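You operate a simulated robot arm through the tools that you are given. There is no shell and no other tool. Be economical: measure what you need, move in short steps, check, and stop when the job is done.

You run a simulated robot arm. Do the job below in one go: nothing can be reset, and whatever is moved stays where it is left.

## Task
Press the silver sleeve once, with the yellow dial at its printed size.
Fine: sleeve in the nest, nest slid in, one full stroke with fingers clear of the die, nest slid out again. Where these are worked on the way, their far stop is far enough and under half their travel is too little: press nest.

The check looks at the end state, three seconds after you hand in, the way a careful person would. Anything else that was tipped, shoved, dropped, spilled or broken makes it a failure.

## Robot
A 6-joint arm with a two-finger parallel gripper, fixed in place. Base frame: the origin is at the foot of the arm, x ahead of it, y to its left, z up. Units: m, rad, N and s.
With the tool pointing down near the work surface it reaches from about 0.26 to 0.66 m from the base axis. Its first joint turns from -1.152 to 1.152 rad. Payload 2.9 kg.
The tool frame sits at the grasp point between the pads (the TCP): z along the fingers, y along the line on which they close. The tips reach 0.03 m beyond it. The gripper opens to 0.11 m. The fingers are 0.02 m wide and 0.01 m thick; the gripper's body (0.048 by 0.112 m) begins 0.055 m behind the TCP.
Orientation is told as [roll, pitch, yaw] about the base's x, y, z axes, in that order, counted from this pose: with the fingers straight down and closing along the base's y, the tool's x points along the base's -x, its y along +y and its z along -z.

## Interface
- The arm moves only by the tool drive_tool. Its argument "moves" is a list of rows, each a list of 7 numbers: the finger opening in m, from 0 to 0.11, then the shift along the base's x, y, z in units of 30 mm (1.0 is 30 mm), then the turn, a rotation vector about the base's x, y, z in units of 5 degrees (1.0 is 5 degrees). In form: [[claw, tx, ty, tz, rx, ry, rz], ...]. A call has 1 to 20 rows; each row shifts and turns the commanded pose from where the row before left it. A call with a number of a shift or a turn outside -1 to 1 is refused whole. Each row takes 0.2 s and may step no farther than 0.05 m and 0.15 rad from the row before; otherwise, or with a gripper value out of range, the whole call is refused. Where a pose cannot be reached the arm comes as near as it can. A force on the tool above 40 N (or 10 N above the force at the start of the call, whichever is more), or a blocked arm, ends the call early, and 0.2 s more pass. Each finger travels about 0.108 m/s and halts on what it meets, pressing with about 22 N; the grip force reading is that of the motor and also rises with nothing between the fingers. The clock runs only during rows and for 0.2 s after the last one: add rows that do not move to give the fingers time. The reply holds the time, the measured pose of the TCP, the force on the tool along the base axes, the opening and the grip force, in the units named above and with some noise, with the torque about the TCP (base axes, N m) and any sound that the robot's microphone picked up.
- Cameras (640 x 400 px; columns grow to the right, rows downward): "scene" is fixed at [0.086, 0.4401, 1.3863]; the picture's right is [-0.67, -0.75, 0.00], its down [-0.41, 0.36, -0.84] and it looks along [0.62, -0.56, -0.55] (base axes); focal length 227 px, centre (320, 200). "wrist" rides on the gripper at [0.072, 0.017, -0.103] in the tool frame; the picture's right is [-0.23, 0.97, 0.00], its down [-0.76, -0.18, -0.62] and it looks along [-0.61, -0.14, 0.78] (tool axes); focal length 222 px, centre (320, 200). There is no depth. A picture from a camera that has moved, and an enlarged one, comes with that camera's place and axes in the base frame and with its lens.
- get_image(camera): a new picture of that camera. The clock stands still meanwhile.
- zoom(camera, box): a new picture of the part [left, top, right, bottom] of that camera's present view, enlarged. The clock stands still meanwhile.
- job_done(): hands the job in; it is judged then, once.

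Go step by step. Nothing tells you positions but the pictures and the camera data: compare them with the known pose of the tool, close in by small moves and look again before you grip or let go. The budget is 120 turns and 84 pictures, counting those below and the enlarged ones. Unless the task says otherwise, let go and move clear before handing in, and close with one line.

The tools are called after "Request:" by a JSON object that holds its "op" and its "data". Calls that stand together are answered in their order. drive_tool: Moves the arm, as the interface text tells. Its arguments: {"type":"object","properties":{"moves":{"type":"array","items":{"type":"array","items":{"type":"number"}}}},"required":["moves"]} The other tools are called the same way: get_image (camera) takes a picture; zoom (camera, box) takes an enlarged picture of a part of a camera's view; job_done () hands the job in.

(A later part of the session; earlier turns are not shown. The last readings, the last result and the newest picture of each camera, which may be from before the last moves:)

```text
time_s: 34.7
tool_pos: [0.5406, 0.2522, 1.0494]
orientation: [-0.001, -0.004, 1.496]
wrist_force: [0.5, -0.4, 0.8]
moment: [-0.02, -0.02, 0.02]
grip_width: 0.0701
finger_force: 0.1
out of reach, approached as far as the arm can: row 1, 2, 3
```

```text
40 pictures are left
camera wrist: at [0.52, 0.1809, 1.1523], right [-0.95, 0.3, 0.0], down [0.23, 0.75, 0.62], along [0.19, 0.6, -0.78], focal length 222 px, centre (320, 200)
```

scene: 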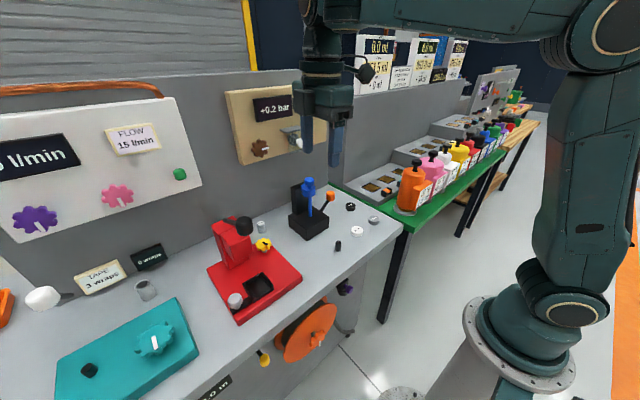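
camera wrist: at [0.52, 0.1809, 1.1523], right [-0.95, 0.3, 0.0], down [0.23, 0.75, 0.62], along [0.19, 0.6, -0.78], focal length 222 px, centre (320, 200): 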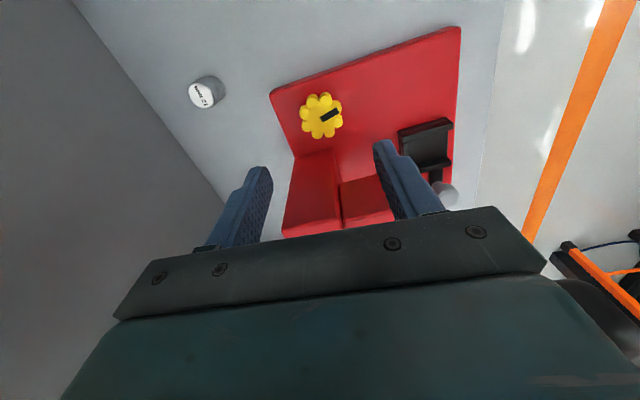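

The arm is in place. I'll go down to grip height, then pre-rotate.

Request:
{"op": "drive_tool", "data": {"moves": [[0.07, -0.05, -0.13, -1, 0, 0, 0], [0.07, 0, 0, -1, 0, 0, 0], [0.07, 0, 0, -0.8, 0, 0, 0], [0.07, 0, 0, -0.8, 0, 0, 0], [0.07, 0, 0, 0, 0, 0, 0]]}}

```text
time_s: 35.9
tool_pos: [0.5402, 0.2465, 0.9396]
orientation: [0.001, -0.003, 1.496]
wrist_force: [-0.2, -0.1, -0.4]
moment: [0.02, -0.01, -0.01]
grip_width: 0.0699
finger_force: 0.0
```

Good. Now I'll rotate to 70°, close, turn to about 100°, and open.

Request:
{"op": "drive_tool", "data": {"moves": [[0.07, 0, 0, 0, 0, 0, -0.8], [0.07, 0, 0, 0, 0, 0, -0.8], [0.07, 0, 0, 0, 0, 0, -0.8], [0.07, 0, 0, 0, 0, 0, -0.8], [0.03, 0, 0, 0, 0, 0, 0], [0.03, 0, 0, 0, 0, 0, 0], [0.03, 0, 0, 0, 0, 0, 0.75], [0.03, 0, 0, 0, 0, 0, 0.75], [0.03, 0, 0, 0, 0, 0, 0.75], [0.03, 0, 0, 0, 0, 0, 0.75], [0.03, 0, 0, 0, 0, 0, 0.75], [0.03, 0, 0, 0, 0, 0, 0.75], [0.03, 0, 0, 0, 0, 0, 0.75], [0.03, 0, 0, 0, 0, 0, 0.75], [0.03, 0, 0, 0, 0, 0, 0]]}}

Request:
{"op": "get_image", "data": {"camera": "wrist"}}

```text
time_s: 39.1
tool_pos: [0.5401, 0.247, 0.9395]
orientation: [0.001, -0.001, 1.742]
wrist_force: [-17.8, 4.7, -8.0]
moment: [-0.38, -0.42, 0.04]
grip_width: 0.0396
finger_force: 45.1
```

```text
39 pictures are left
camera wrist: at [0.5369, 0.1724, 1.0432], right [-1.0, 0.06, 0.0], down [0.05, 0.78, 0.62], along [0.04, 0.62, -0.78], focal length 222 px, centre (320, 200)
```

wrist: 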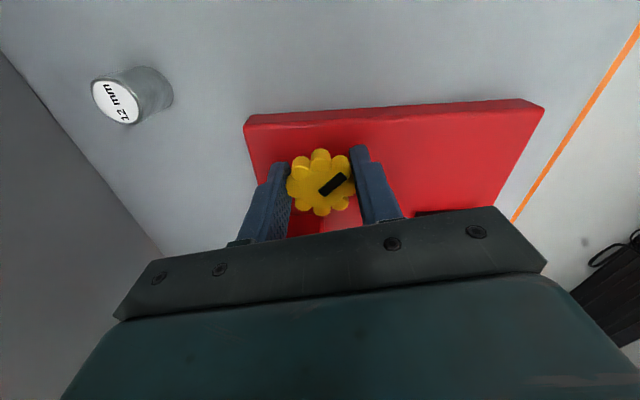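

The dial is now about 48° from its start. I'll open, move clear and check the sign.

Request:
{"op": "drive_tool", "data": {"moves": [[0.07, 0, 0, 0, 0, 0, 0], [0.07, 0, 0, 0, 0, 0, 0], [0.07, 0, 0, 1, 0, 0, 0], [0.07, 0, 0, 1, 0, 0, 0], [0.07, 0, 0, 1, 0, 0, 0], [0.07, 0, 0, 0.6, 0, 0, -1], [0.07, -0.5, -0.5, 0, 0, 0, -1], [0.07, -0.5, -0.5, 0, 0, 0, -1], [0.07, -0.5, -0.5, 0, 0, 0, -1], [0.07, -0.5, -0.5, 0, 0, 0, -1], [0.07, -0.5, -0.5, 0, 0, 0, -1], [0.07, -0.4, -0.5, 0.5, 0, 0, -1], [0.07, 0, -0.5, 0.5, 0, 0, -1], [0.07, 0, -0.5, 0.7, 0, 0, -1], [0.07, 0, 0, 0.7, 0, 0, -1], [0.07, 0, 0, 0, 0, 0, -1], [0.07, 0, 0, 0, 0, 0, 0]]}}

Request:
{"op": "get_image", "data": {"camera": "wrist"}}

```text
time_s: 42.7
tool_pos: [0.4547, 0.1253, 1.1203]
orientation: [-0.002, -0.002, 0.778]
wrist_force: [1.2, 0.0, 0.4]
moment: [0.04, 0.04, 0.02]
grip_width: 0.0699
finger_force: 0.1
```

```text
38 pictures are left
camera wrist: at [0.391, 0.0869, 1.2234], right [-0.52, 0.85, 0.0], down [0.67, 0.41, 0.62], along [0.53, 0.33, -0.78], focal length 222 px, centre (320, 200)
```

wrist: 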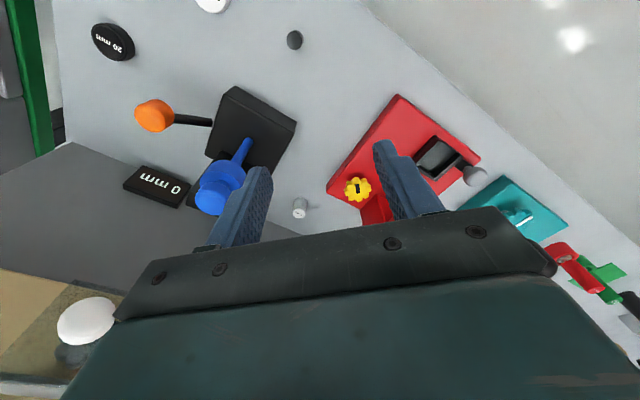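

Request:
{"op": "zoom", "data": {"camera": "wrist", "box": [335, 165, 385, 215]}}

Request:
{"op": "zoom", "data": {"camera": "scene", "box": [245, 225, 285, 265]}}

```text
8.00 times, centred on (360, 190) of wrist
camera zoom: at [0.391, 0.0869, 1.2234], right [-0.52, 0.85, 0.0], down [0.67, 0.41, 0.62], along [0.53, 0.33, -0.78], focal length 1777 px, centre (0, 280)
```

zoom: 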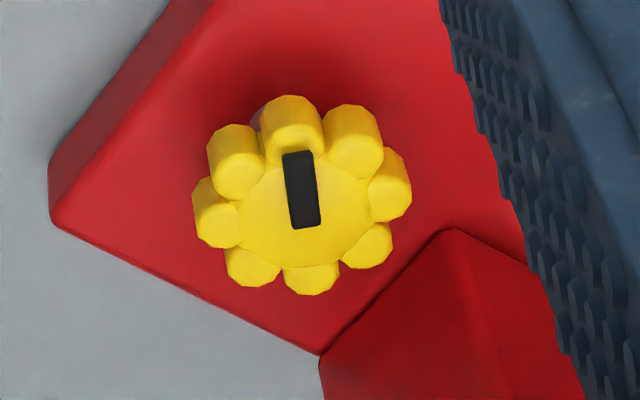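

```text
10.00 times, centred on (265, 245) of scene
camera zoom: at [0.086, 0.4401, 1.3863], right [-0.67, -0.75, 0.0], down [-0.41, 0.36, -0.84], along [0.62, -0.56, -0.55], focal length 2268 px, centre (870, -250)
```

zoom: 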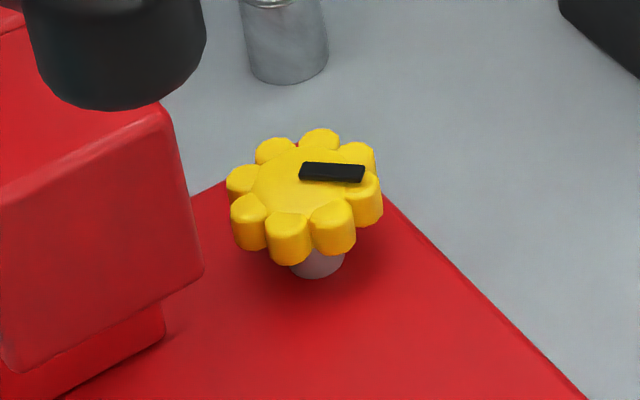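

The sign hasn't changed. I'll keep turning counterclockwise in 30° strokes and watch for any readout that responds. I'll return low first, to stay elbow-up.

Request:
{"op": "drive_tool", "data": {"moves": [[0.07, 0, 0.5, -0.8, 0, 0, 0.5], [0.07, 0, 0.5, -0.8, 0, 0, 0.5], [0.07, 0.2, 0.5, -0.74, 0, 0, 0.5], [0.07, 0.66, 0.64, 0, 0, 0, 0.9], [0.07, 0.66, 0.64, 0, 0, 0, 0.9], [0.07, 0.66, 0.64, 0, 0, 0, 0.9], [0.07, 0.66, 0.65, 0, 0, 0, 0.9], [0.07, 0, 0, 0, 0, 0, 0], [0.07, 0, 0, -1, 0, 0, 0], [0.07, 0, 0, -1, 0, 0, 0], [0.07, 0, 0, 0, 0, 0, 0]]}}

```text
time_s: 45.1
tool_pos: [0.5409, 0.249, 0.9903]
orientation: [-0.001, -0.001, 1.226]
wrist_force: [-0.5, 1.0, -0.7]
moment: [-0.02, -0.03, -0.03]
grip_width: 0.0699
finger_force: 0.0
```

Request:
{"op": "drive_tool", "data": {"moves": [[0.07, -0.03, -0.06, -0.85, 0, 0, 0], [0.07, 0, 0, -0.85, 0, 0, 0], [0.03, 0, 0, 0, 0, 0, 0], [0.03, 0, 0, 0, 0, 0, 0], [0.03, 0, 0, 0, 0, 0, 1], [0.03, 0, 0, 0, 0, 0, 1], [0.03, 0, 0, 0, 0, 0, 1], [0.03, 0, 0, 0, 0, 0, 1], [0.03, 0, 0, 0, 0, 0, 1], [0.03, 0, 0, 0, 0, 0, 1], [0.03, 0, 0, 0, 0, 0, 0], [0.07, 0, 0, 0, 0, 0, 0], [0.07, 0, 0, 0, 0, 0, 0]]}}

Request:
{"op": "drive_tool", "data": {"moves": [[0.07, 0, 0, 0, 0, 0, -1], [0.07, 0, 0, 0, 0, 0, -1], [0.07, 0, 0, 0, 0, 0, -1], [0.07, 0, 0, 0, 0, 0, -1], [0.07, 0, 0, 0, 0, 0, -1], [0.07, 0, 0, 0, 0, 0, -1], [0.03, 0, 0, 0, 0, 0, 0], [0.03, 0, 0, 0, 0, 0, 0], [0.03, 0, 0, 0, 0, 0, 1], [0.03, 0, 0, 0, 0, 0, 1], [0.03, 0, 0, 0, 0, 0, 1], [0.03, 0, 0, 0, 0, 0, 1], [0.03, 0, 0, 0, 0, 0, 1], [0.03, 0, 0, 0, 0, 0, 1], [0.03, 0, 0, 0, 0, 0, 0]]}}

Request:
{"op": "get_image", "data": {"camera": "wrist"}}

```text
time_s: 47.9
tool_pos: [0.5376, 0.2458, 0.9379]
orientation: [0.001, 0.0, 1.75]
wrist_force: [-0.5, -0.5, -0.1]
moment: [0.0, 0.0, 0.0]
grip_width: 0.0703
finger_force: 0.0
```

```text
time_s: 51.1
tool_pos: [0.5408, 0.2454, 0.9399]
orientation: [-0.008, -0.002, 1.746]
wrist_force: [37.6, -8.8, -6.2]
moment: [-0.23, 0.54, -0.43]
grip_width: 0.039
finger_force: 44.9
```

```text
35 pictures are left
camera wrist: at [0.5363, 0.1714, 1.0426], right [-1.0, 0.06, -0.01], down [0.04, 0.78, 0.63], along [0.04, 0.63, -0.78], focal length 222 px, centre (320, 200)
```

wrist: 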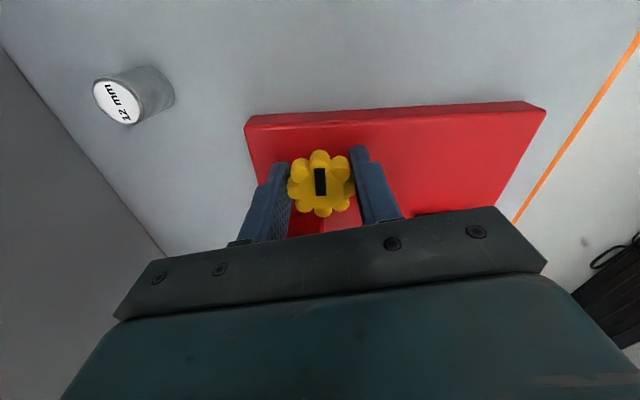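

Request:
{"op": "drive_tool", "data": {"moves": [[0.07, 0, 0, 0, 0, 0, 0], [0.07, 0, 0, 0, 0, 0, -1], [0.07, -0.03, 0.05, 0, 0, 0, -1], [0.07, 0, 0, 0, 0, 0, -1], [0.07, 0, 0, 0, 0, 0, -1], [0.07, 0, 0, 0, 0, 0, -1], [0.07, 0, 0, 0, 0, 0, -1], [0.03, 0, 0, 0, 0, 0, 0], [0.03, 0, 0, 0, 0, 0, 0]]}}

Request:
{"op": "drive_tool", "data": {"moves": [[0.03, 0, 0, 0, 0, 0, 1], [0.03, 0, 0, 0, 0, 0, 1], [0.03, 0, 0, 0, 0, 0, 1], [0.03, 0, 0, 0, 0, 0, 0]]}}

Request:
{"op": "drive_tool", "data": {"moves": [[0.03, 0, 0, 0, 0, 0, 1], [0.03, 0, 0, 0, 0, 0, 1], [0.03, 0, 0, 0, 0, 0, 1], [0.03, 0, 0, 0, 0, 0, 0]]}}

Request:
{"op": "get_image", "data": {"camera": "wrist"}}

```text
time_s: 53.1
tool_pos: [0.5399, 0.2471, 0.94]
orientation: [-0.005, -0.003, 1.221]
wrist_force: [17.4, -4.4, -5.7]
moment: [0.56, -0.28, -0.07]
grip_width: 0.0388
finger_force: 44.6
```

```text
time_s: 54.1
tool_pos: [0.5403, 0.2479, 0.9395]
orientation: [-0.004, -0.003, 1.483]
wrist_force: [24.8, -14.6, -3.5]
moment: [0.04, 0.1, -1.0]
grip_width: 0.0397
finger_force: 44.7
```

```text
time_s: 55.1
tool_pos: [0.5393, 0.2477, 0.9394]
orientation: [-0.004, -0.004, 1.748]
wrist_force: [27.7, -9.3, 0.7]
moment: [0.27, 0.14, -0.32]
grip_width: 0.0415
finger_force: 12.0
```

```text
34 pictures are left
camera wrist: at [0.5353, 0.1737, 1.0428], right [-1.0, 0.05, 0.0], down [0.04, 0.78, 0.63], along [0.04, 0.63, -0.78], focal length 222 px, centre (320, 200)
```

wrist: 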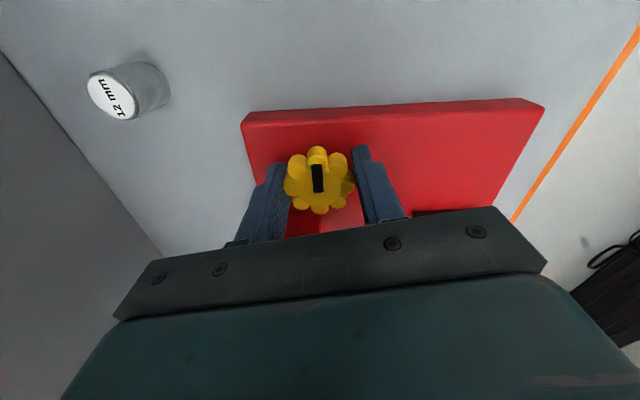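

The dial hit a stop with the pointer near -y. I'll open, rise, and look for what changed.

Request:
{"op": "drive_tool", "data": {"moves": [[0.07, 0, 0, 0, 0, 0, 0], [0.07, 0, 0, 0, 0, 0, 0], [0.07, 0, 0, 1, 0, 0, 0], [0.07, 0, 0, 1, 0, 0, 0], [0.07, 0, 0, 1, 0, 0, 0], [0.07, 0, 0, 0.6, 0, 0, -1], [0.07, -0.5, -0.5, 0, 0, 0, -1], [0.07, -0.5, -0.5, 0, 0, 0, -1], [0.07, -0.5, -0.5, 0, 0, 0, -1], [0.07, -0.5, -0.5, 0, 0, 0, -1], [0.07, -0.5, -0.5, 0, 0, 0, -1], [0.07, -0.4, -0.5, 0.5, 0, 0, -1], [0.07, 0, -0.5, 0.5, 0, 0, -1], [0.07, 0, -0.5, 0.7, 0, 0, -1], [0.07, 0, 0, 0.7, 0, 0, -1], [0.07, 0, 0, 0, 0, 0, -1], [0.07, 0, 0, 0, 0, 0, 0]]}}

Request:
{"op": "get_image", "data": {"camera": "wrist"}}

Request:
{"op": "zoom", "data": {"camera": "wrist", "box": [335, 165, 385, 215]}}

Request:
{"op": "get_image", "data": {"camera": "scene"}}

```text
time_s: 58.7
tool_pos: [0.451, 0.1282, 1.1187]
orientation: [-0.001, -0.002, 0.786]
wrist_force: [0.0, -0.1, -0.5]
moment: [-0.01, 0.0, 0.0]
grip_width: 0.0699
finger_force: 0.1
```

```text
33 pictures are left
camera wrist: at [0.3871, 0.0885, 1.2224], right [-0.53, 0.85, 0.0], down [0.66, 0.41, 0.62], along [0.53, 0.33, -0.78], focal length 222 px, centre (320, 200)
```

wrist: 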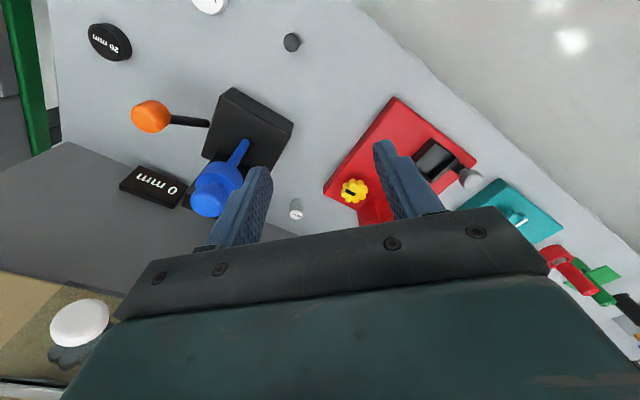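

```text
8.00 times, centred on (360, 190) of wrist
camera zoom: at [0.3871, 0.0885, 1.2224], right [-0.53, 0.85, 0.0], down [0.66, 0.41, 0.62], along [0.53, 0.33, -0.78], focal length 1777 px, centre (0, 280)
```

zoom: 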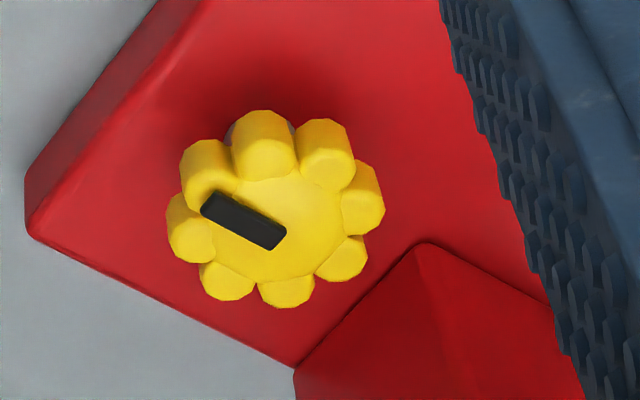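

```text
31 pictures are left
```

scene: 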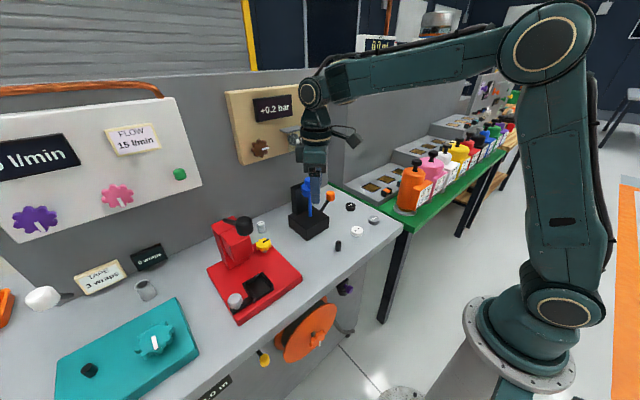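

The dial spans about 177° to 273°, and nothing has responded yet. I haven't seen the back face of the column, so I'll look from the wall side with the camera turned back.

Request:
{"op": "drive_tool", "data": {"moves": [[0.07, 0, 0.7, -0.6, 0, 0, 1], [0.07, 0, 0.7, -0.6, 0, 0, 1], [0.07, 0, 0.7, -0.4, 0, 0, 1], [0.07, 0.4, 0, 0, 0, 0, 1], [0.07, 0.4, 0, 0, 0, 0, 1], [0.07, 0.4, 0, 0, 0, 0, 1], [0.07, 0.4, 0, 0, 0, 0, 1], [0.07, 0.4, 0, 0, 0, 0, 1], [0.07, 0.4, 0, 0, 0, 0, 1], [0.07, 0.4, 0, 0, 0, 0, 1], [0.07, 0.4, 0, 0, 0, 0, 1], [0.07, 0.4, 0, 0, 0, 0, 1], [0.07, 0.4, 0, 0, 0, 0, 1], [0.07, 0.2, 0, 0, 0, 0, 1], [0.07, 0, 0, 0, 0, 0, 1], [0.07, 0, 0, 0, 0, 0, 1], [0.07, 0, 0, 0, 0, 0, 1], [0.07, 0, 0, 0, 0, 0, 1], [0.07, 0, 0, 0, 0, 0, 1], [0.07, 0, 0, 0, 0, 0, 0]]}}

Request:
{"op": "get_image", "data": {"camera": "wrist"}}

```text
time_s: 62.9
tool_pos: [0.5768, 0.1918, 1.0709]
orientation: [0.0, -0.002, 2.448]
wrist_force: [0.1, -0.5, 0.8]
moment: [0.0, 0.03, -0.01]
grip_width: 0.0703
finger_force: 0.0
```

```text
30 pictures are left
camera wrist: at [0.6223, 0.1323, 1.1741], right [-0.8, -0.6, 0.0], down [-0.47, 0.62, 0.62], along [-0.38, 0.5, -0.78], focal length 222 px, centre (320, 200)
```

wrist: 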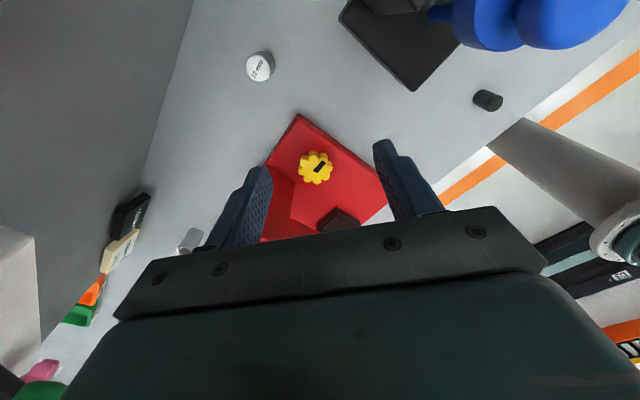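

Request:
{"op": "zoom", "data": {"camera": "wrist", "box": [260, 105, 390, 245]}}

Request:
{"op": "zoom", "data": {"camera": "scene", "box": [205, 205, 265, 275]}}

```text
2.86 times, centred on (325, 175) of wrist
camera zoom: at [0.6223, 0.1323, 1.1741], right [-0.8, -0.6, 0.0], down [-0.47, 0.62, 0.62], along [-0.38, 0.5, -0.78], focal length 635 px, centre (306, 271)
```

zoom: 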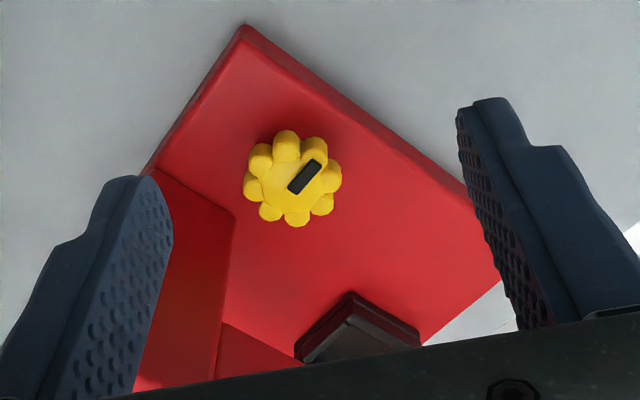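

```text
5.71 times, centred on (235, 240) of scene
camera zoom: at [0.086, 0.4401, 1.3863], right [-0.67, -0.75, 0.0], down [-0.41, 0.36, -0.84], along [0.62, -0.56, -0.55], focal length 1296 px, centre (806, -29)
```

zoom: 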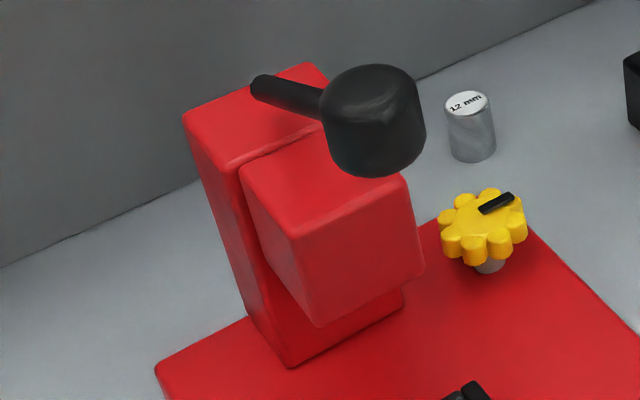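

I'll check whether other signs changed with the dial at its stop.

Request:
{"op": "zoom", "data": {"camera": "scene", "box": [180, 290, 380, 400]}}

Request:
{"op": "zoom", "data": {"camera": "scene", "box": [0, 80, 220, 220]}}

```text
3.20 times, centred on (280, 345) of scene
camera zoom: at [0.086, 0.4401, 1.3863], right [-0.67, -0.75, 0.0], down [-0.41, 0.36, -0.84], along [0.62, -0.56, -0.55], focal length 726 px, centre (448, -264)
```

zoom: 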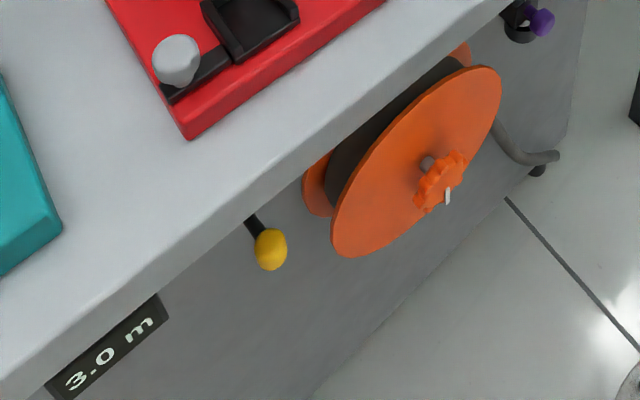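

```text
2.86 times, centred on (110, 150) of scene
camera zoom: at [0.086, 0.4401, 1.3863], right [-0.67, -0.75, 0.0], down [-0.41, 0.36, -0.84], along [0.62, -0.56, -0.55], focal length 648 px, centre (920, 343)
```

zoom: 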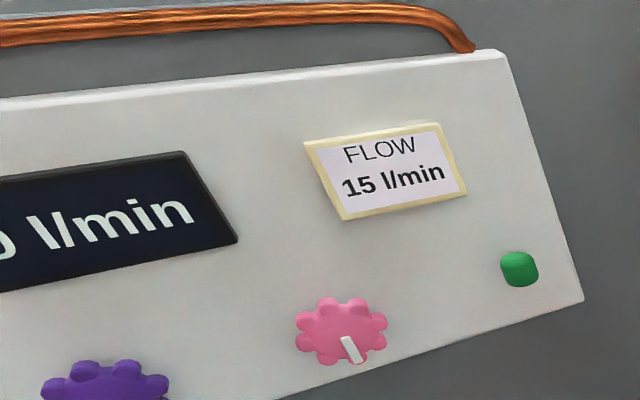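

None of those changed either. I'll check the bench front below the press, behind the wheel, which I haven't seen yet.

Request:
{"op": "drive_tool", "data": {"moves": [[0.07, -0.5, -0.3, 0, 0, 0, -1], [0.07, -0.5, 0, 0, 0, 0, -1], [0.07, -0.5, 0, 0, 0, 0, -1], [0.07, -0.5, 0, 0, 0, 0, -1], [0.07, -0.5, 0, 0, 0, 0, -1], [0.07, -0.5, 0, 0, 0, 0, -1], [0.07, -0.5, 0, 0, 0, 0, -1], [0.07, -0.5, 0, 0, 0, 0, -1], [0.07, -0.5, 0, 0, 0, 0, -1], [0.07, -0.5, 0, 0, 0, 0, -1], [0.07, -0.5, 0, 0, 0, 0, -1], [0.07, -0.5, 0, 0, 0, 0, -1], [0.07, -0.5, 0, 0, 0, 0, -1], [0.07, -0.5, 0, 0, 0, 0, -1], [0.07, -0.5, 0, 0, 0, 0, -1], [0.07, -0.5, 0, 0, 0, 0, -1], [0.07, -0.5, 0, 0, 0, 0, -1], [0.07, -0.5, 0, 0, 0, 0, -1], [0.07, -0.5, 0, 0, 0, 0, -1], [0.07, -0.3, 0, 0, 0, 0, -1]]}}

Request:
{"op": "drive_tool", "data": {"moves": [[0.07, 0, 0, -0.4, 0, 0, -1], [0.07, 0, 0, -0.4, 0, 0, -1], [0.07, 0, 0, -0.4, 0, 0, -1], [0.07, 0, 0, -0.4, 0, 0, -1], [0.07, 0, 0, -0.4, 0, 0, -1], [0.07, 0, 0, -0.4, 0, 0, -1], [0.07, 0, 0, -0.4, 0, 0, -1], [0.07, 0, 0, -0.4, 0, 0, -1], [0.07, 0, 0, 0, 0, 0, 0]]}}

Request:
{"op": "get_image", "data": {"camera": "wrist"}}

```text
time_s: 67.1
tool_pos: [0.2815, 0.183, 1.0718]
orientation: [-0.002, -0.002, 0.701]
wrist_force: [0.8, -0.1, -0.9]
moment: [-0.02, 0.01, -0.03]
grip_width: 0.07
finger_force: 0.0
```

```text
time_s: 69.1
tool_pos: [0.2816, 0.1818, 0.974]
orientation: [-0.002, -0.003, 0.004]
wrist_force: [0.6, -0.2, 0.4]
moment: [-0.01, 0.01, 0.05]
grip_width: 0.0698
finger_force: 0.0
```

```text
25 pictures are left
camera wrist: at [0.2092, 0.1986, 1.0773], right [0.23, 0.97, 0.0], down [0.76, -0.18, 0.62], along [0.61, -0.14, -0.78], focal length 222 px, centre (320, 200)
```

wrist: 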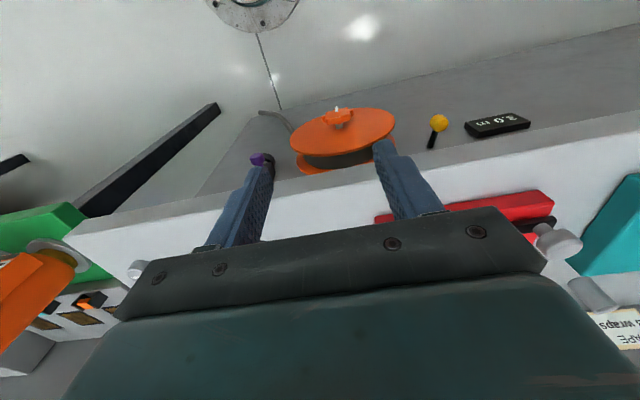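

There's nothing there either. I'll go back above the dial and take very close zooms for any fine markings.

Request:
{"op": "drive_tool", "data": {"moves": [[0.07, 0, 0, 1, 0, 0, 1], [0.07, 0, 0, 1, 0, 0, 1], [0.07, 0.3, 0, 0.4, 0, 0, 1], [0.07, 0.5, 0, 0, 0, 0, 1], [0.07, 0.5, 0, 0, 0, 0, 1], [0.07, 0.5, 0, 0, 0, 0, 1], [0.07, 0.5, 0, 0, 0, 0, 1], [0.07, 0.5, 0, 0, 0, 0, 1], [0.07, 0.5, 0, 0, 0, 0, 1], [0.07, 0.5, 0, 0, 0, 0, 1], [0.07, 0.5, 0, 0, 0, 0, 1], [0.07, 0.5, 0, 0, 0, 0, 1], [0.07, 0.5, 0, 0, 0, 0, 1], [0.07, 0.6, 0, 0, 0, 0, 1], [0.07, 0.7, 0.3, 0, 0, 0, 1], [0.07, 0.7, 0.3, 0, 0, 0, 1], [0.07, 0.7, 0.4, 0, 0, 0, 1], [0.07, 0.6, 0.4, 0, 0, 0, 1], [0.07, 0, 0, 0, 0, 0, 0]]}}

Request:
{"op": "get_image", "data": {"camera": "wrist"}}

```text
time_s: 73.1
tool_pos: [0.5422, 0.2246, 1.047]
orientation: [0.001, -0.002, 1.577]
wrist_force: [0.0, -0.2, -0.1]
moment: [0.03, 0.02, 0.01]
grip_width: 0.0702
finger_force: 0.0
```

```text
24 pictures are left
camera wrist: at [0.5261, 0.1516, 1.1509], right [-0.97, 0.22, 0.0], down [0.17, 0.76, 0.62], along [0.14, 0.61, -0.78], focal length 222 px, centre (320, 200)
```

wrist: 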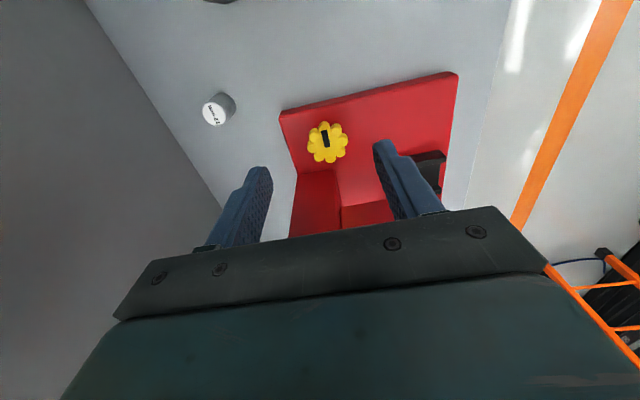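

Request:
{"op": "zoom", "data": {"camera": "wrist", "box": [280, 75, 380, 205]}}

Request:
{"op": "zoom", "data": {"camera": "wrist", "box": [302, 116, 352, 168]}}

```text
3.08 times, centred on (330, 140) of wrist
camera zoom: at [0.5261, 0.1516, 1.1509], right [-0.97, 0.22, 0.0], down [0.17, 0.76, 0.62], along [0.14, 0.61, -0.78], focal length 684 px, centre (289, 385)
```

zoom: 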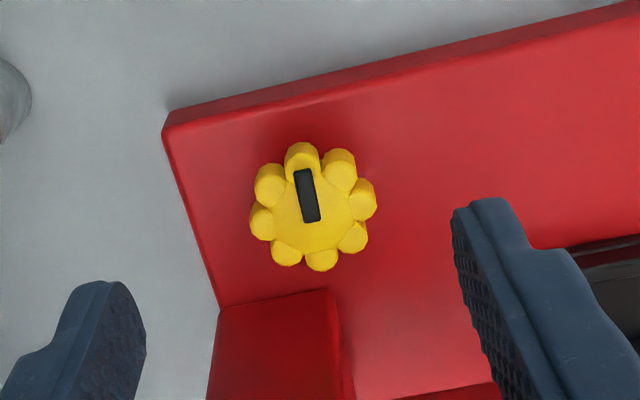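

```text
7.69 times, centred on (327, 142) of wrist
camera zoom: at [0.5261, 0.1516, 1.1509], right [-0.97, 0.22, 0.0], down [0.17, 0.76, 0.62], along [0.14, 0.61, -0.78], focal length 1709 px, centre (266, 646)
```

zoom: 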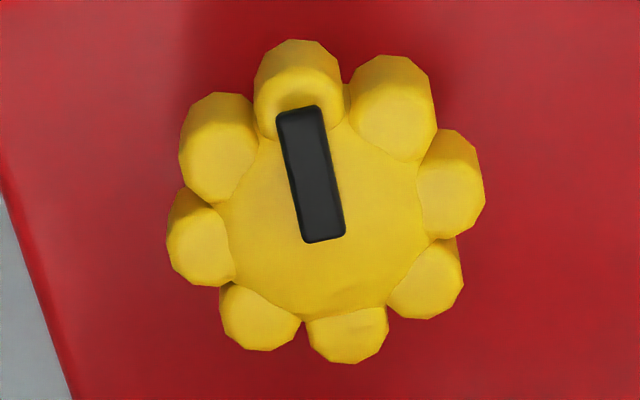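

I can't find any marks on the dial or plate. I'll try one more look at the column's back face, with the fingers wide and more yaw.

Request:
{"op": "drive_tool", "data": {"moves": [[0.11, 0, -0.3, 0.3, 0, 0, 1], [0.11, 0, -0.3, 0.3, 0, 0, 1], [0.11, 0, -0.2, 0.1, 0, 0, 1], [0.11, 0.14, 0, 0, 0, 0, 1], [0.11, 0.14, 0, 0, 0, 0, 1], [0.11, 0.14, 0, 0, 0, 0, 1], [0.11, 0.14, 0, 0, 0, 0, 1], [0.11, 0.14, 0, 0, 0, 0, 1], [0.11, 0.14, 0, 0, 0, 0, 1], [0.11, 0.14, 0, 0, 0, 0, 1], [0.11, 0.14, 0, 0, 0, 0, 1], [0.11, 0.14, 0, 0, 0, 0, 1], [0.11, 0.14, 0, 0, 0, 0, 1], [0.11, 0, 0, 0, 0, 0, 0]]}}

Request:
{"op": "get_image", "data": {"camera": "wrist"}}

```text
time_s: 76.1
tool_pos: [0.5823, 0.2004, 1.0684]
orientation: [0.0, 0.0, 2.71]
wrist_force: [-6.2, -2.0, -0.3]
moment: [0.1, -0.49, -0.3]
grip_width: 0.1101
finger_force: 0.1
```

```text
21 pictures are left
camera wrist: at [0.6417, 0.1543, 1.1715], right [-0.61, -0.79, 0.0], down [-0.62, 0.48, 0.62], along [-0.49, 0.38, -0.78], focal length 222 px, centre (320, 200)
```

wrist: 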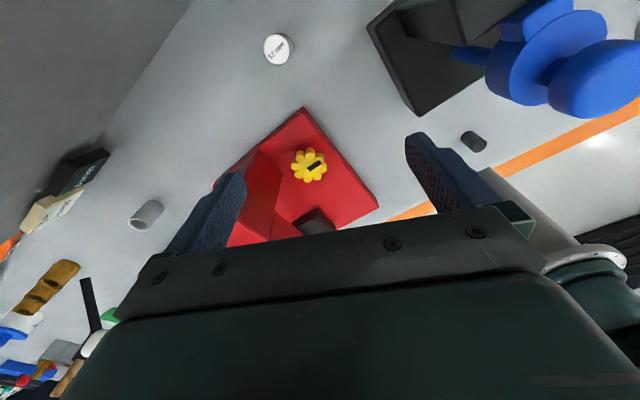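

I feel a light contact at the camera, so I'll back away at once.

Request:
{"op": "drive_tool", "data": {"moves": [[0.11, -0.5, 0, 0, 0, 0, 0], [0.11, -0.3, 0, 0, 0, 0, -1], [0.11, 0, 0, 0, 0, 0, -1], [0.11, 0, 0, 0, 0, 0, -1], [0.11, 0, 0, 0, 0, 0, -1]]}}

Request:
{"op": "zoom", "data": {"camera": "scene", "box": [190, 80, 350, 260]}}

```text
time_s: 77.3
tool_pos: [0.5581, 0.1992, 1.0686]
orientation: [0.0, -0.003, 2.357]
wrist_force: [-0.5, 0.2, -0.2]
moment: [-0.01, 0.0, 0.02]
grip_width: 0.1099
finger_force: 0.0
```

```text
2.22 times, centred on (270, 170) of scene
camera zoom: at [0.086, 0.4401, 1.3863], right [-0.67, -0.75, 0.0], down [-0.41, 0.36, -0.84], along [0.62, -0.56, -0.55], focal length 504 px, centre (431, 267)
```

zoom: 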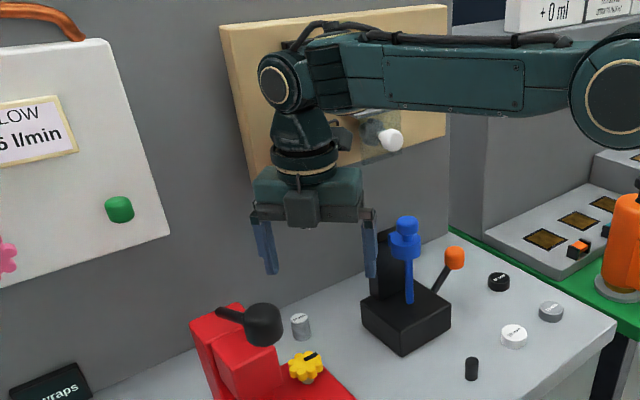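

I'll zoom the "0 mm" sign with the dial at its far stop, since I only saw it small there. I'll also check the wall board.

Request:
{"op": "drive_tool", "data": {"moves": [[0.11, -0.2, 0, 0, 0, 0, -1], [0.11, -0.2, 0, 0, 0, 0, -1], [0.11, -0.2, 0, 0, 0, 0, -1], [0.11, -0.2, 0, 0, 0, 0, -1], [0.11, -0.2, 0, 0, 0, 0, -1], [0.11, -0.2, 0, 0, 0, 0, -1], [0.11, -0.2, 0, 0, 0, 0, -1], [0.11, -0.2, 0, 0, 0, 0, -1], [0.11, -0.2, 0, 0, 0, 0, -1], [0.11, -0.2, -0.2, 0, 0, 0, -1], [0.11, -0.2, -0.2, 0, 0, 0, -1], [0.11, -0.2, -0.2, 0, 0, 0, -1], [0.11, -0.2, -0.2, 0.3, 0, 0, -1], [0.11, -0.2, -0.3, 0.3, 0, 0, -1], [0.11, -0.2, -0.3, 0.3, 0, 0, -1], [0.11, -0.2, -0.3, 0.3, 0, 0, -1], [0.11, -0.2, -0.3, 0.3, 0, 0, -1], [0.11, -0.2, -0.3, 0.3, 0, 0, -1], [0.11, 0, 0, 0, 0, 0, 0]]}}

Request:
{"op": "zoom", "data": {"camera": "wrist", "box": [90, 130, 250, 230]}}

Request:
{"op": "zoom", "data": {"camera": "scene", "box": [220, 70, 340, 170]}}

```text
time_s: 81.3
tool_pos: [0.45, 0.1302, 1.1221]
orientation: [0.0, -0.002, 0.786]
wrist_force: [0.0, 0.6, 0.3]
moment: [0.01, -0.04, 0.0]
grip_width: 0.1099
finger_force: 0.0
```

```text
4.00 times, centred on (170, 180) of wrist
camera zoom: at [0.3876, 0.0913, 1.2252], right [-0.53, 0.85, 0.0], down [0.66, 0.41, 0.62], along [0.53, 0.33, -0.78], focal length 888 px, centre (920, 280)
```

zoom: 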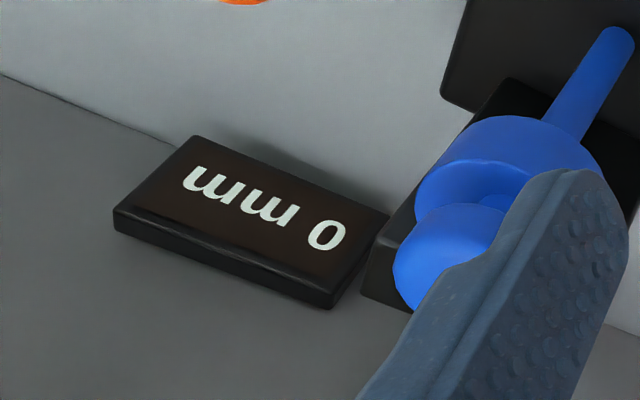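

```text
4.00 times, centred on (280, 120) of scene
camera zoom: at [0.086, 0.44, 1.3863], right [-0.67, -0.75, 0.0], down [-0.41, 0.36, -0.84], along [0.62, -0.56, -0.55], focal length 907 px, centre (480, 520)
```

zoom: 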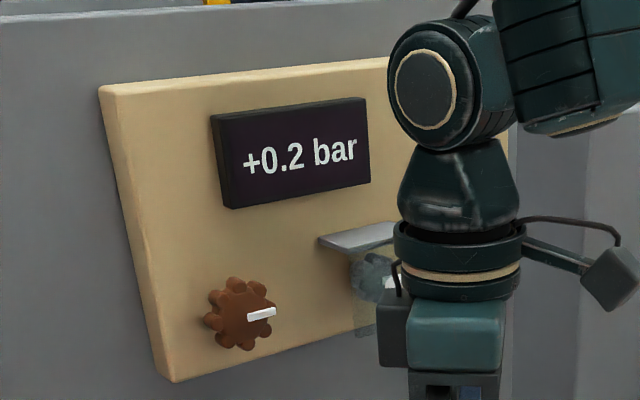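

The sign is unchanged and the wall board is undisturbed. I'll look under the press head from the front with the tool tilted, for any die or scale the dial moves.

Request:
{"op": "drive_tool", "data": {"moves": [[0.07, -0.48, 0.55, -0.3, 0, 0, -1], [0.07, -0.48, 0.55, -0.3, 0, 0, -1], [0.07, -0.48, 0.55, -0.3, 0, 0, -1], [0.07, -0.48, 0.55, -0.3, 0, 0, -1], [0.07, -0.48, 0.55, -0.3, 0, 0, -1], [0.07, -0.48, 0.55, -0.3, 0, 0, -1], [0.07, -0.48, 0.55, -0.3, 0, 0, -1], [0.07, -0.48, 0.55, -0.3, 0, 0, -1], [0.07, -0.48, 0.55, -0.3, 0, 0, -1], [0.07, 0, 0, -0.2, 0, -1, 0], [0.07, 0, 0, -0.2, 0, -1, 0], [0.07, 0, 0, -0.2, 0, -1, 0], [0.07, 0, 0, -0.2, 0, -1, 0], [0.07, 0, 0, -0.2, 0, -1, 0], [0.07, 0, 0, 0, 0, -1, 0], [0.07, 0, 0, 0, 0, -1, 0], [0.07, 0, 0, 0, 0, -1, 0], [0.07, 0, 0, 0, 0, 0, 0]]}}

Request:
{"op": "get_image", "data": {"camera": "wrist"}}

```text
time_s: 85.1
tool_pos: [0.3217, 0.2782, 1.0109]
orientation: [-0.004, -0.703, 0.005]
wrist_force: [0.4, -1.0, 0.4]
moment: [0.01, -0.02, 0.0]
grip_width: 0.0699
finger_force: 0.1
```

```text
17 pictures are left
camera wrist: at [0.1985, 0.2962, 1.0434], right [0.17, 0.97, 0.14], down [0.18, -0.17, 0.97], along [0.97, -0.14, -0.21], focal length 222 px, centre (320, 200)
```

wrist: 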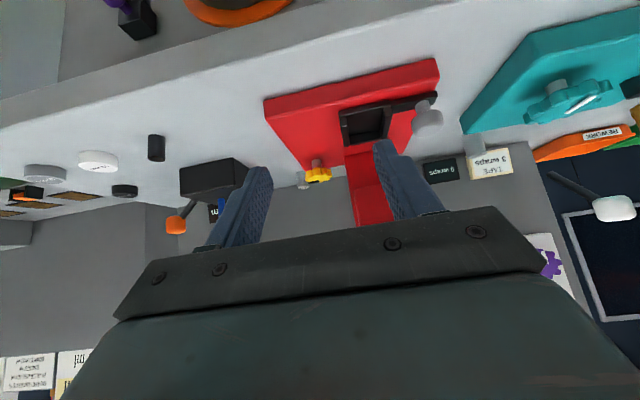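

Request:
{"op": "zoom", "data": {"camera": "wrist", "box": [250, 60, 450, 235]}}

```text
2.29 times, centred on (350, 148) of wrist
camera zoom: at [0.1985, 0.2962, 1.0434], right [0.17, 0.97, 0.14], down [0.18, -0.17, 0.97], along [0.97, -0.14, -0.21], focal length 508 px, centre (251, 320)
```

zoom: 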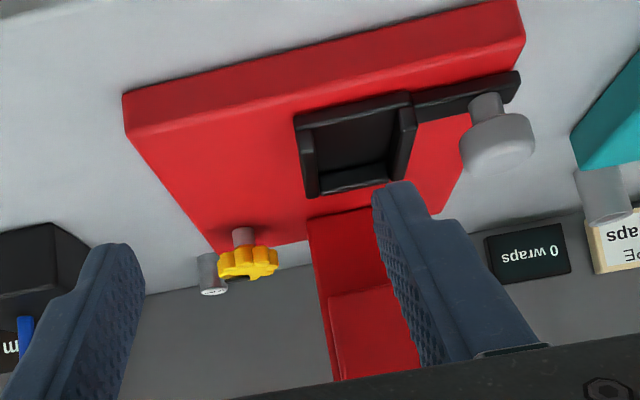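

I'll check the black cylinder for a printed size, since it might show the other settings. I'll also take one sharp look around the dial and sleeve.

Request:
{"op": "zoom", "data": {"camera": "scene", "box": [326, 234, 350, 256]}}

Request:
{"op": "zoom", "data": {"camera": "wrist", "box": [325, 150, 400, 230]}}

```text
16.00 times, centred on (338, 245) of scene
camera zoom: at [0.086, 0.4401, 1.3863], right [-0.67, -0.75, 0.0], down [-0.41, 0.36, -0.84], along [0.62, -0.56, -0.55], focal length 3629 px, centre (32, -520)
```

zoom: 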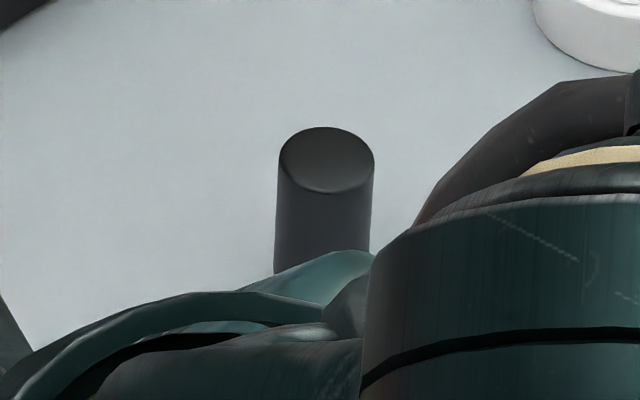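

```text
5.00 times, centred on (362, 190) of wrist
camera zoom: at [0.1985, 0.2962, 1.0434], right [0.17, 0.97, 0.14], down [0.18, -0.17, 0.97], along [0.97, -0.14, -0.21], focal length 1111 px, centre (108, 250)
```

zoom: 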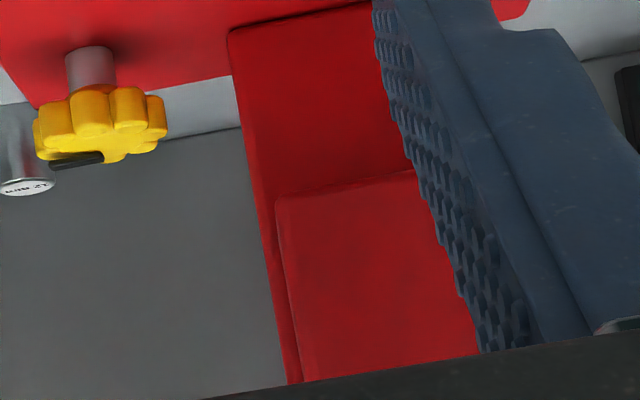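

I can't find any scale or readout for this dial. It turns smoothly between two stops about 90° apart. With nothing to read, the best estimate is mid-range for 12 mm, and I'll report that as uncertain. I'll go back to the dial to set it there.

Request:
{"op": "drive_tool", "data": {"moves": [[0.07, -0.2, -0.3, 0.2, 0, 1, 0], [0.07, -0.2, -0.3, 0.2, 0, 1, 0], [0.07, 0, -0.3, 0.2, 0, 1, 0], [0.07, 0, -0.3, 0.2, 0, 1, 0], [0.07, 0, -0.3, 0.2, 0, 1, 0], [0.07, 0, -0.3, 0.2, 0, 1, 0], [0.07, 0, -0.3, 0, 0, 1, 0], [0.07, 0, -0.3, 0, 0, 1, 0], [0.07, 0, 0, 0, 0, 0, 1], [0.07, 0, 0, 0, 0, 0, 1], [0.07, 0, 0, 0, 0, 0, 1], [0.07, 0.5, 0, 0, 0, 0, 1], [0.07, 0.5, 0, 0, 0, 0, 1], [0.07, 0.5, 0, 0, 0, 0, 1], [0.07, 0.5, 0, 0, 0, 0, 1], [0.07, 0.5, 0, 0, 0, 0, 1], [0.07, 0.5, 0, 0, 0, 0, 1], [0.07, 0.5, 0, 0, 0, 0, 1]]}}

Request:
{"op": "drive_tool", "data": {"moves": [[0.07, 0.5, 0, 0, 0, 0, 1], [0.07, 0.5, 0, 0, 0, 0, 1], [0.07, 0.5, 0, 0, 0, 0, 1], [0.07, 0.5, 0, 0, 0, 0, 1], [0.07, 0.5, 0, 0, 0, 0, 1], [0.07, 0.5, 0, 0, 0, 0, 1], [0.07, 0, 0, 0, 0, 0, 1], [0.07, 0, 0, 0, 0, 0, 1], [0.07, 0, 0, 0, 0, 0, 1], [0.07, 0, 0, 0, 0, 0, 0]]}}

```text
time_s: 88.9
tool_pos: [0.4138, 0.2085, 1.0492]
orientation: [-0.001, -0.002, 0.878]
wrist_force: [0.2, 0.0, 0.2]
moment: [0.02, 0.01, 0.05]
grip_width: 0.0701
finger_force: 0.0
```

```text
time_s: 91.1
tool_pos: [0.5044, 0.2084, 1.0469]
orientation: [0.001, -0.003, 1.664]
wrist_force: [-1.3, 0.3, 0.2]
moment: [0.02, -0.03, 0.01]
grip_width: 0.0699
finger_force: 0.0
```

Request:
{"op": "drive_tool", "data": {"moves": [[0.07, 0.6, 0.65, 0, 0, 0, 0], [0.07, 0.59, 0.65, 0, 0, 0, 0], [0.07, 0, 0, -1, 0, 0, 0], [0.07, 0, 0, -1, 0, 0, 0], [0.07, 0, 0, -0.8, 0, 0, 0], [0.07, 0, 0, -0.77, 0, 0, 0], [0.03, 0, 0, 0, 0, 0, 0], [0.03, 0, 0, 0, 0, 0, 0], [0.03, 0, 0, 0, 0, 0, -0.8], [0.03, 0, 0, 0, 0, 0, -0.8], [0.03, 0, 0, 0, 0, 0, -0.8], [0.03, 0, 0, 0, 0, 0, -0.8], [0.03, 0, 0, 0, 0, 0, -0.8], [0.03, 0, 0, 0, 0, 0, 0]]}}

Request:
{"op": "drive_tool", "data": {"moves": [[0.07, 0, 0, 0, 0, 0, 0], [0.07, 0, 0, 0, 0, 0, 0], [0.07, 0, 0, 0, 0, 0, 1], [0.07, 0, 0, 0, 0, 0, 1], [0.07, 0, 0, 0, 0, 0, 1], [0.07, 0, 0, 0, 0, 0, 1], [0.03, 0, 0, 0, 0, 0, 0], [0.03, 0, 0, 0, 0, 0, 0], [0.03, 0, 0, 0, 0, 0, -1], [0.03, 0, 0, 0, 0, 0, -1], [0.03, 0, 0, 0, 0, 0, -1], [0.03, 0, 0, 0, 0, 0, -1], [0.03, 0, 0, 0, 0, 0, -1], [0.03, 0, 0, 0, 0, 0, 0]]}}

Request:
{"op": "drive_tool", "data": {"moves": [[0.07, 0, 0, 0, 0, 0, 0], [0.07, 0, 0, 0, 0, 0, 0], [0.07, 0, 0, 1, 0, 0, 0], [0.07, 0, 0, 1, 0, 0, 0], [0.07, 0, 0, 1, 0, 0, 0], [0.07, 0, -0.5, 0.5, 0, 0, 1], [0.07, 0, -0.5, 0, 0, 0, 1], [0.07, 0, 0, 0, 0, 0, 1], [0.07, 0, 0, 0, 0, 0, 0]]}}

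Request:
{"op": "get_image", "data": {"camera": "wrist"}}

```text
time_s: 94.1
tool_pos: [0.5381, 0.2461, 0.94]
orientation: [0.0, 0.0, 1.312]
wrist_force: [-20.8, -4.0, 3.5]
moment: [0.81, -0.52, 0.04]
grip_width: 0.0396
finger_force: 45.4
```

```text
time_s: 97.1
tool_pos: [0.5382, 0.2476, 0.9408]
orientation: [0.002, 0.0, 1.227]
wrist_force: [-7.8, 10.1, -0.2]
moment: [-0.64, 0.33, 0.05]
grip_width: 0.0396
finger_force: 44.7
```

```text
time_s: 99.1
tool_pos: [0.5395, 0.2158, 1.0457]
orientation: [0.0, -0.003, 1.489]
wrist_force: [0.6, -0.3, 0.3]
moment: [-0.01, -0.01, -0.03]
grip_width: 0.07
finger_force: 0.2
```

```text
13 pictures are left
camera wrist: at [0.5172, 0.1454, 1.1487], right [-0.95, 0.31, 0.0], down [0.24, 0.74, 0.62], along [0.19, 0.59, -0.78], focal length 222 px, centre (320, 200)
```

wrist: 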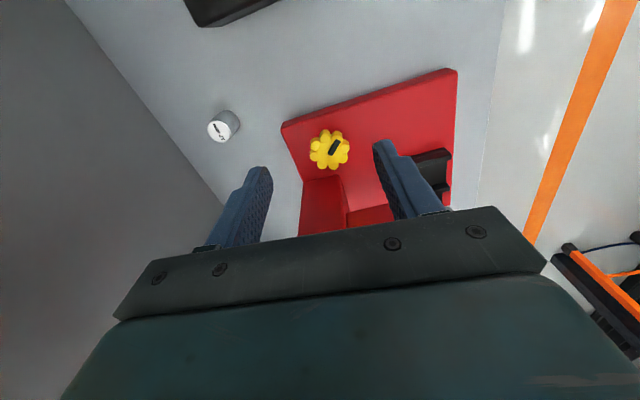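

The dial is turned to mid-range. The sleeve is at about (0.644, 0.197), with its top near 0.925 and the bench near 0.89. I'll reorient to yaw 0° with a 20° forward tilt so I can reach it clear of the wall board.

Request:
{"op": "drive_tool", "data": {"moves": [[0.07, -0.3, -0.2, 0, 0, 0, -1], [0.07, -0.3, -0.2, 0, 0, 0, -1], [0.07, -0.3, -0.1, 0, 0, 0, -1], [0.07, -0.3, 0, 0, 0, 0, -1], [0.07, -0.1, 0, 0, 0, 0, -1], [0.07, 0, 0, 0, 0, 0, -1], [0.07, 0, 0, 0, 0, 0, -1], [0.07, 0, 0, 0, 0, 0, -1], [0.07, 0, 0, 0, 0, 0, -1], [0.07, 0, 0, 0, 0, 0, -1], [0.07, 0, 0, 0, 0, 0, -1], [0.07, 0, 0, 0, 0, 0, -1], [0.07, 0, 0, 0, 0, 0, -1], [0.07, 0, 0, 0, 0, 0, -1], [0.07, 0, 0, 0, 0, 0, -1], [0.07, 0, 0, 0, 0, 0, -1], [0.07, 0, 0, 0, 0, 0, -1], [0.07, 0, 0, 0, 0, -1, 0], [0.07, 0, 0, 0, 0, -1, 0], [0.07, 0, 0, 0, 0, -1, 0]]}}

Request:
{"op": "drive_tool", "data": {"moves": [[0.07, 0.5, 0, -0.3, 0, -1, 0], [0.07, 0.6, 0, -0.4, 0, 0, 0], [0.07, 0.7, 0, -0.4, 0, 0, 0], [0.07, 0.7, 0, -0.4, 0, 0, 0], [0.07, 0, 0, 0, 0, 0, 0]]}}

Request:
{"op": "get_image", "data": {"camera": "wrist"}}

```text
time_s: 103.3
tool_pos: [0.5007, 0.2022, 1.0452]
orientation: [-0.004, -0.266, 0.003]
wrist_force: [-0.1, 0.4, 0.2]
moment: [0.01, 0.01, -0.02]
grip_width: 0.0699
finger_force: 0.0
```

```text
time_s: 104.5
tool_pos: [0.5759, 0.2003, 1.0006]
orientation: [-0.001, -0.352, 0.004]
wrist_force: [0.7, -0.7, -0.1]
moment: [0.0, 0.05, 0.0]
grip_width: 0.0702
finger_force: 0.0
```

```text
12 pictures are left
camera wrist: at [0.473, 0.2179, 1.072], right [0.21, 0.97, 0.08], down [0.5, -0.17, 0.85], along [0.84, -0.14, -0.53], focal length 222 px, centre (320, 200)
```

wrist: 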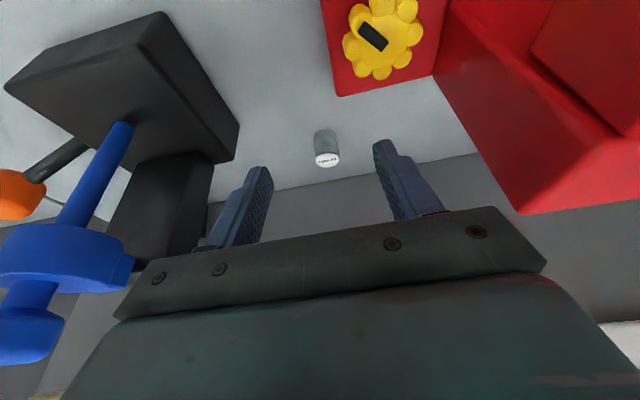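

The sleeve is at about (0.637, 0.201) and is centred between the fingers. I'll go down around it and grip.

Request:
{"op": "drive_tool", "data": {"moves": [[0.07, 0.6, 0, -0.7, 0, 0, 0], [0.07, 0.6, 0, -0.7, 0, 0, 0], [0.07, 0.6, 0.02, -0.7, 0, 0, 0], [0.07, 0, 0, 0, 0, 0, 0]]}}

Request:
{"op": "get_image", "data": {"camera": "wrist"}}

```text
time_s: 105.5
tool_pos: [0.6289, 0.2024, 0.937]
orientation: [-0.002, -0.351, 0.003]
wrist_force: [-0.1, 0.0, 0.2]
moment: [-0.01, 0.03, -0.02]
grip_width: 0.0703
finger_force: 0.0
```

```text
11 pictures are left
camera wrist: at [0.5264, 0.2186, 1.0089], right [0.21, 0.97, 0.08], down [0.5, -0.17, 0.85], along [0.84, -0.14, -0.53], focal length 222 px, centre (320, 200)
```

wrist: 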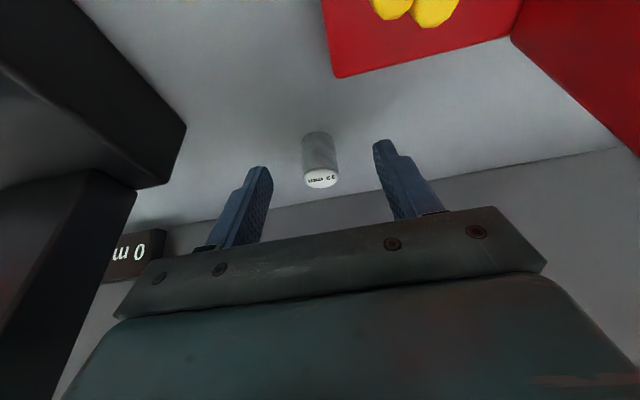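

Request:
{"op": "drive_tool", "data": {"moves": [[0.05, 0, 0, 0, 0, 0, 0], [0.03, 0, 0, 0, 0, 0, 0], [0.015, 0, 0, 0, 0, 0, 0], [0.012, 0, 0, 0, 0, 0, 0], [0.012, 0, 0, 0, 0, 0, 0]]}}

Request:
{"op": "drive_tool", "data": {"moves": [[0.012, 0, 0, 0.5, 0, 0, 0], [0.012, -0.3, 0, 1, 0, 0, 0], [0.012, -0.7, 0, 0.7, 0, 0, 0], [0.012, -1, 0, 0.5, 0, 0, 0], [0.012, -1, 0, 0, 0, 0, 0], [0.012, -1, 0, 0, 0, 0, 0], [0.012, -1, 0, 0, 0, 0, 0], [0.012, -1, 0, 0, 0, 0, 0], [0.012, 0, 0, 0, 0, 0, 0]]}}

Request:
{"op": "get_image", "data": {"camera": "wrist"}}

```text
time_s: 106.7
tool_pos: [0.6293, 0.2021, 0.9377]
orientation: [-0.001, -0.35, 0.004]
wrist_force: [0.1, 0.1, 0.7]
moment: [-0.03, -0.01, 0.01]
grip_width: 0.0237
finger_force: 22.0
```

```text
time_s: 108.7
tool_pos: [0.4508, 0.2034, 1.017]
orientation: [-0.001, -0.351, 0.005]
wrist_force: [-0.4, 0.8, -0.9]
moment: [0.02, 0.02, -0.02]
grip_width: 0.0235
finger_force: 21.8
```

```text
10 pictures are left
camera wrist: at [0.347, 0.2204, 1.0889], right [0.21, 0.97, 0.08], down [0.5, -0.18, 0.85], along [0.84, -0.14, -0.53], focal length 222 px, centre (320, 200)
```

wrist: 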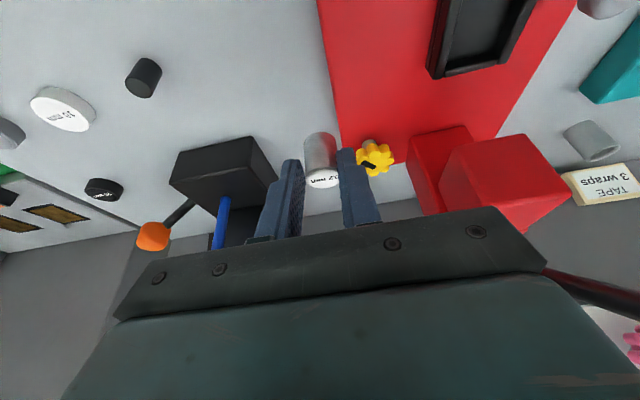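

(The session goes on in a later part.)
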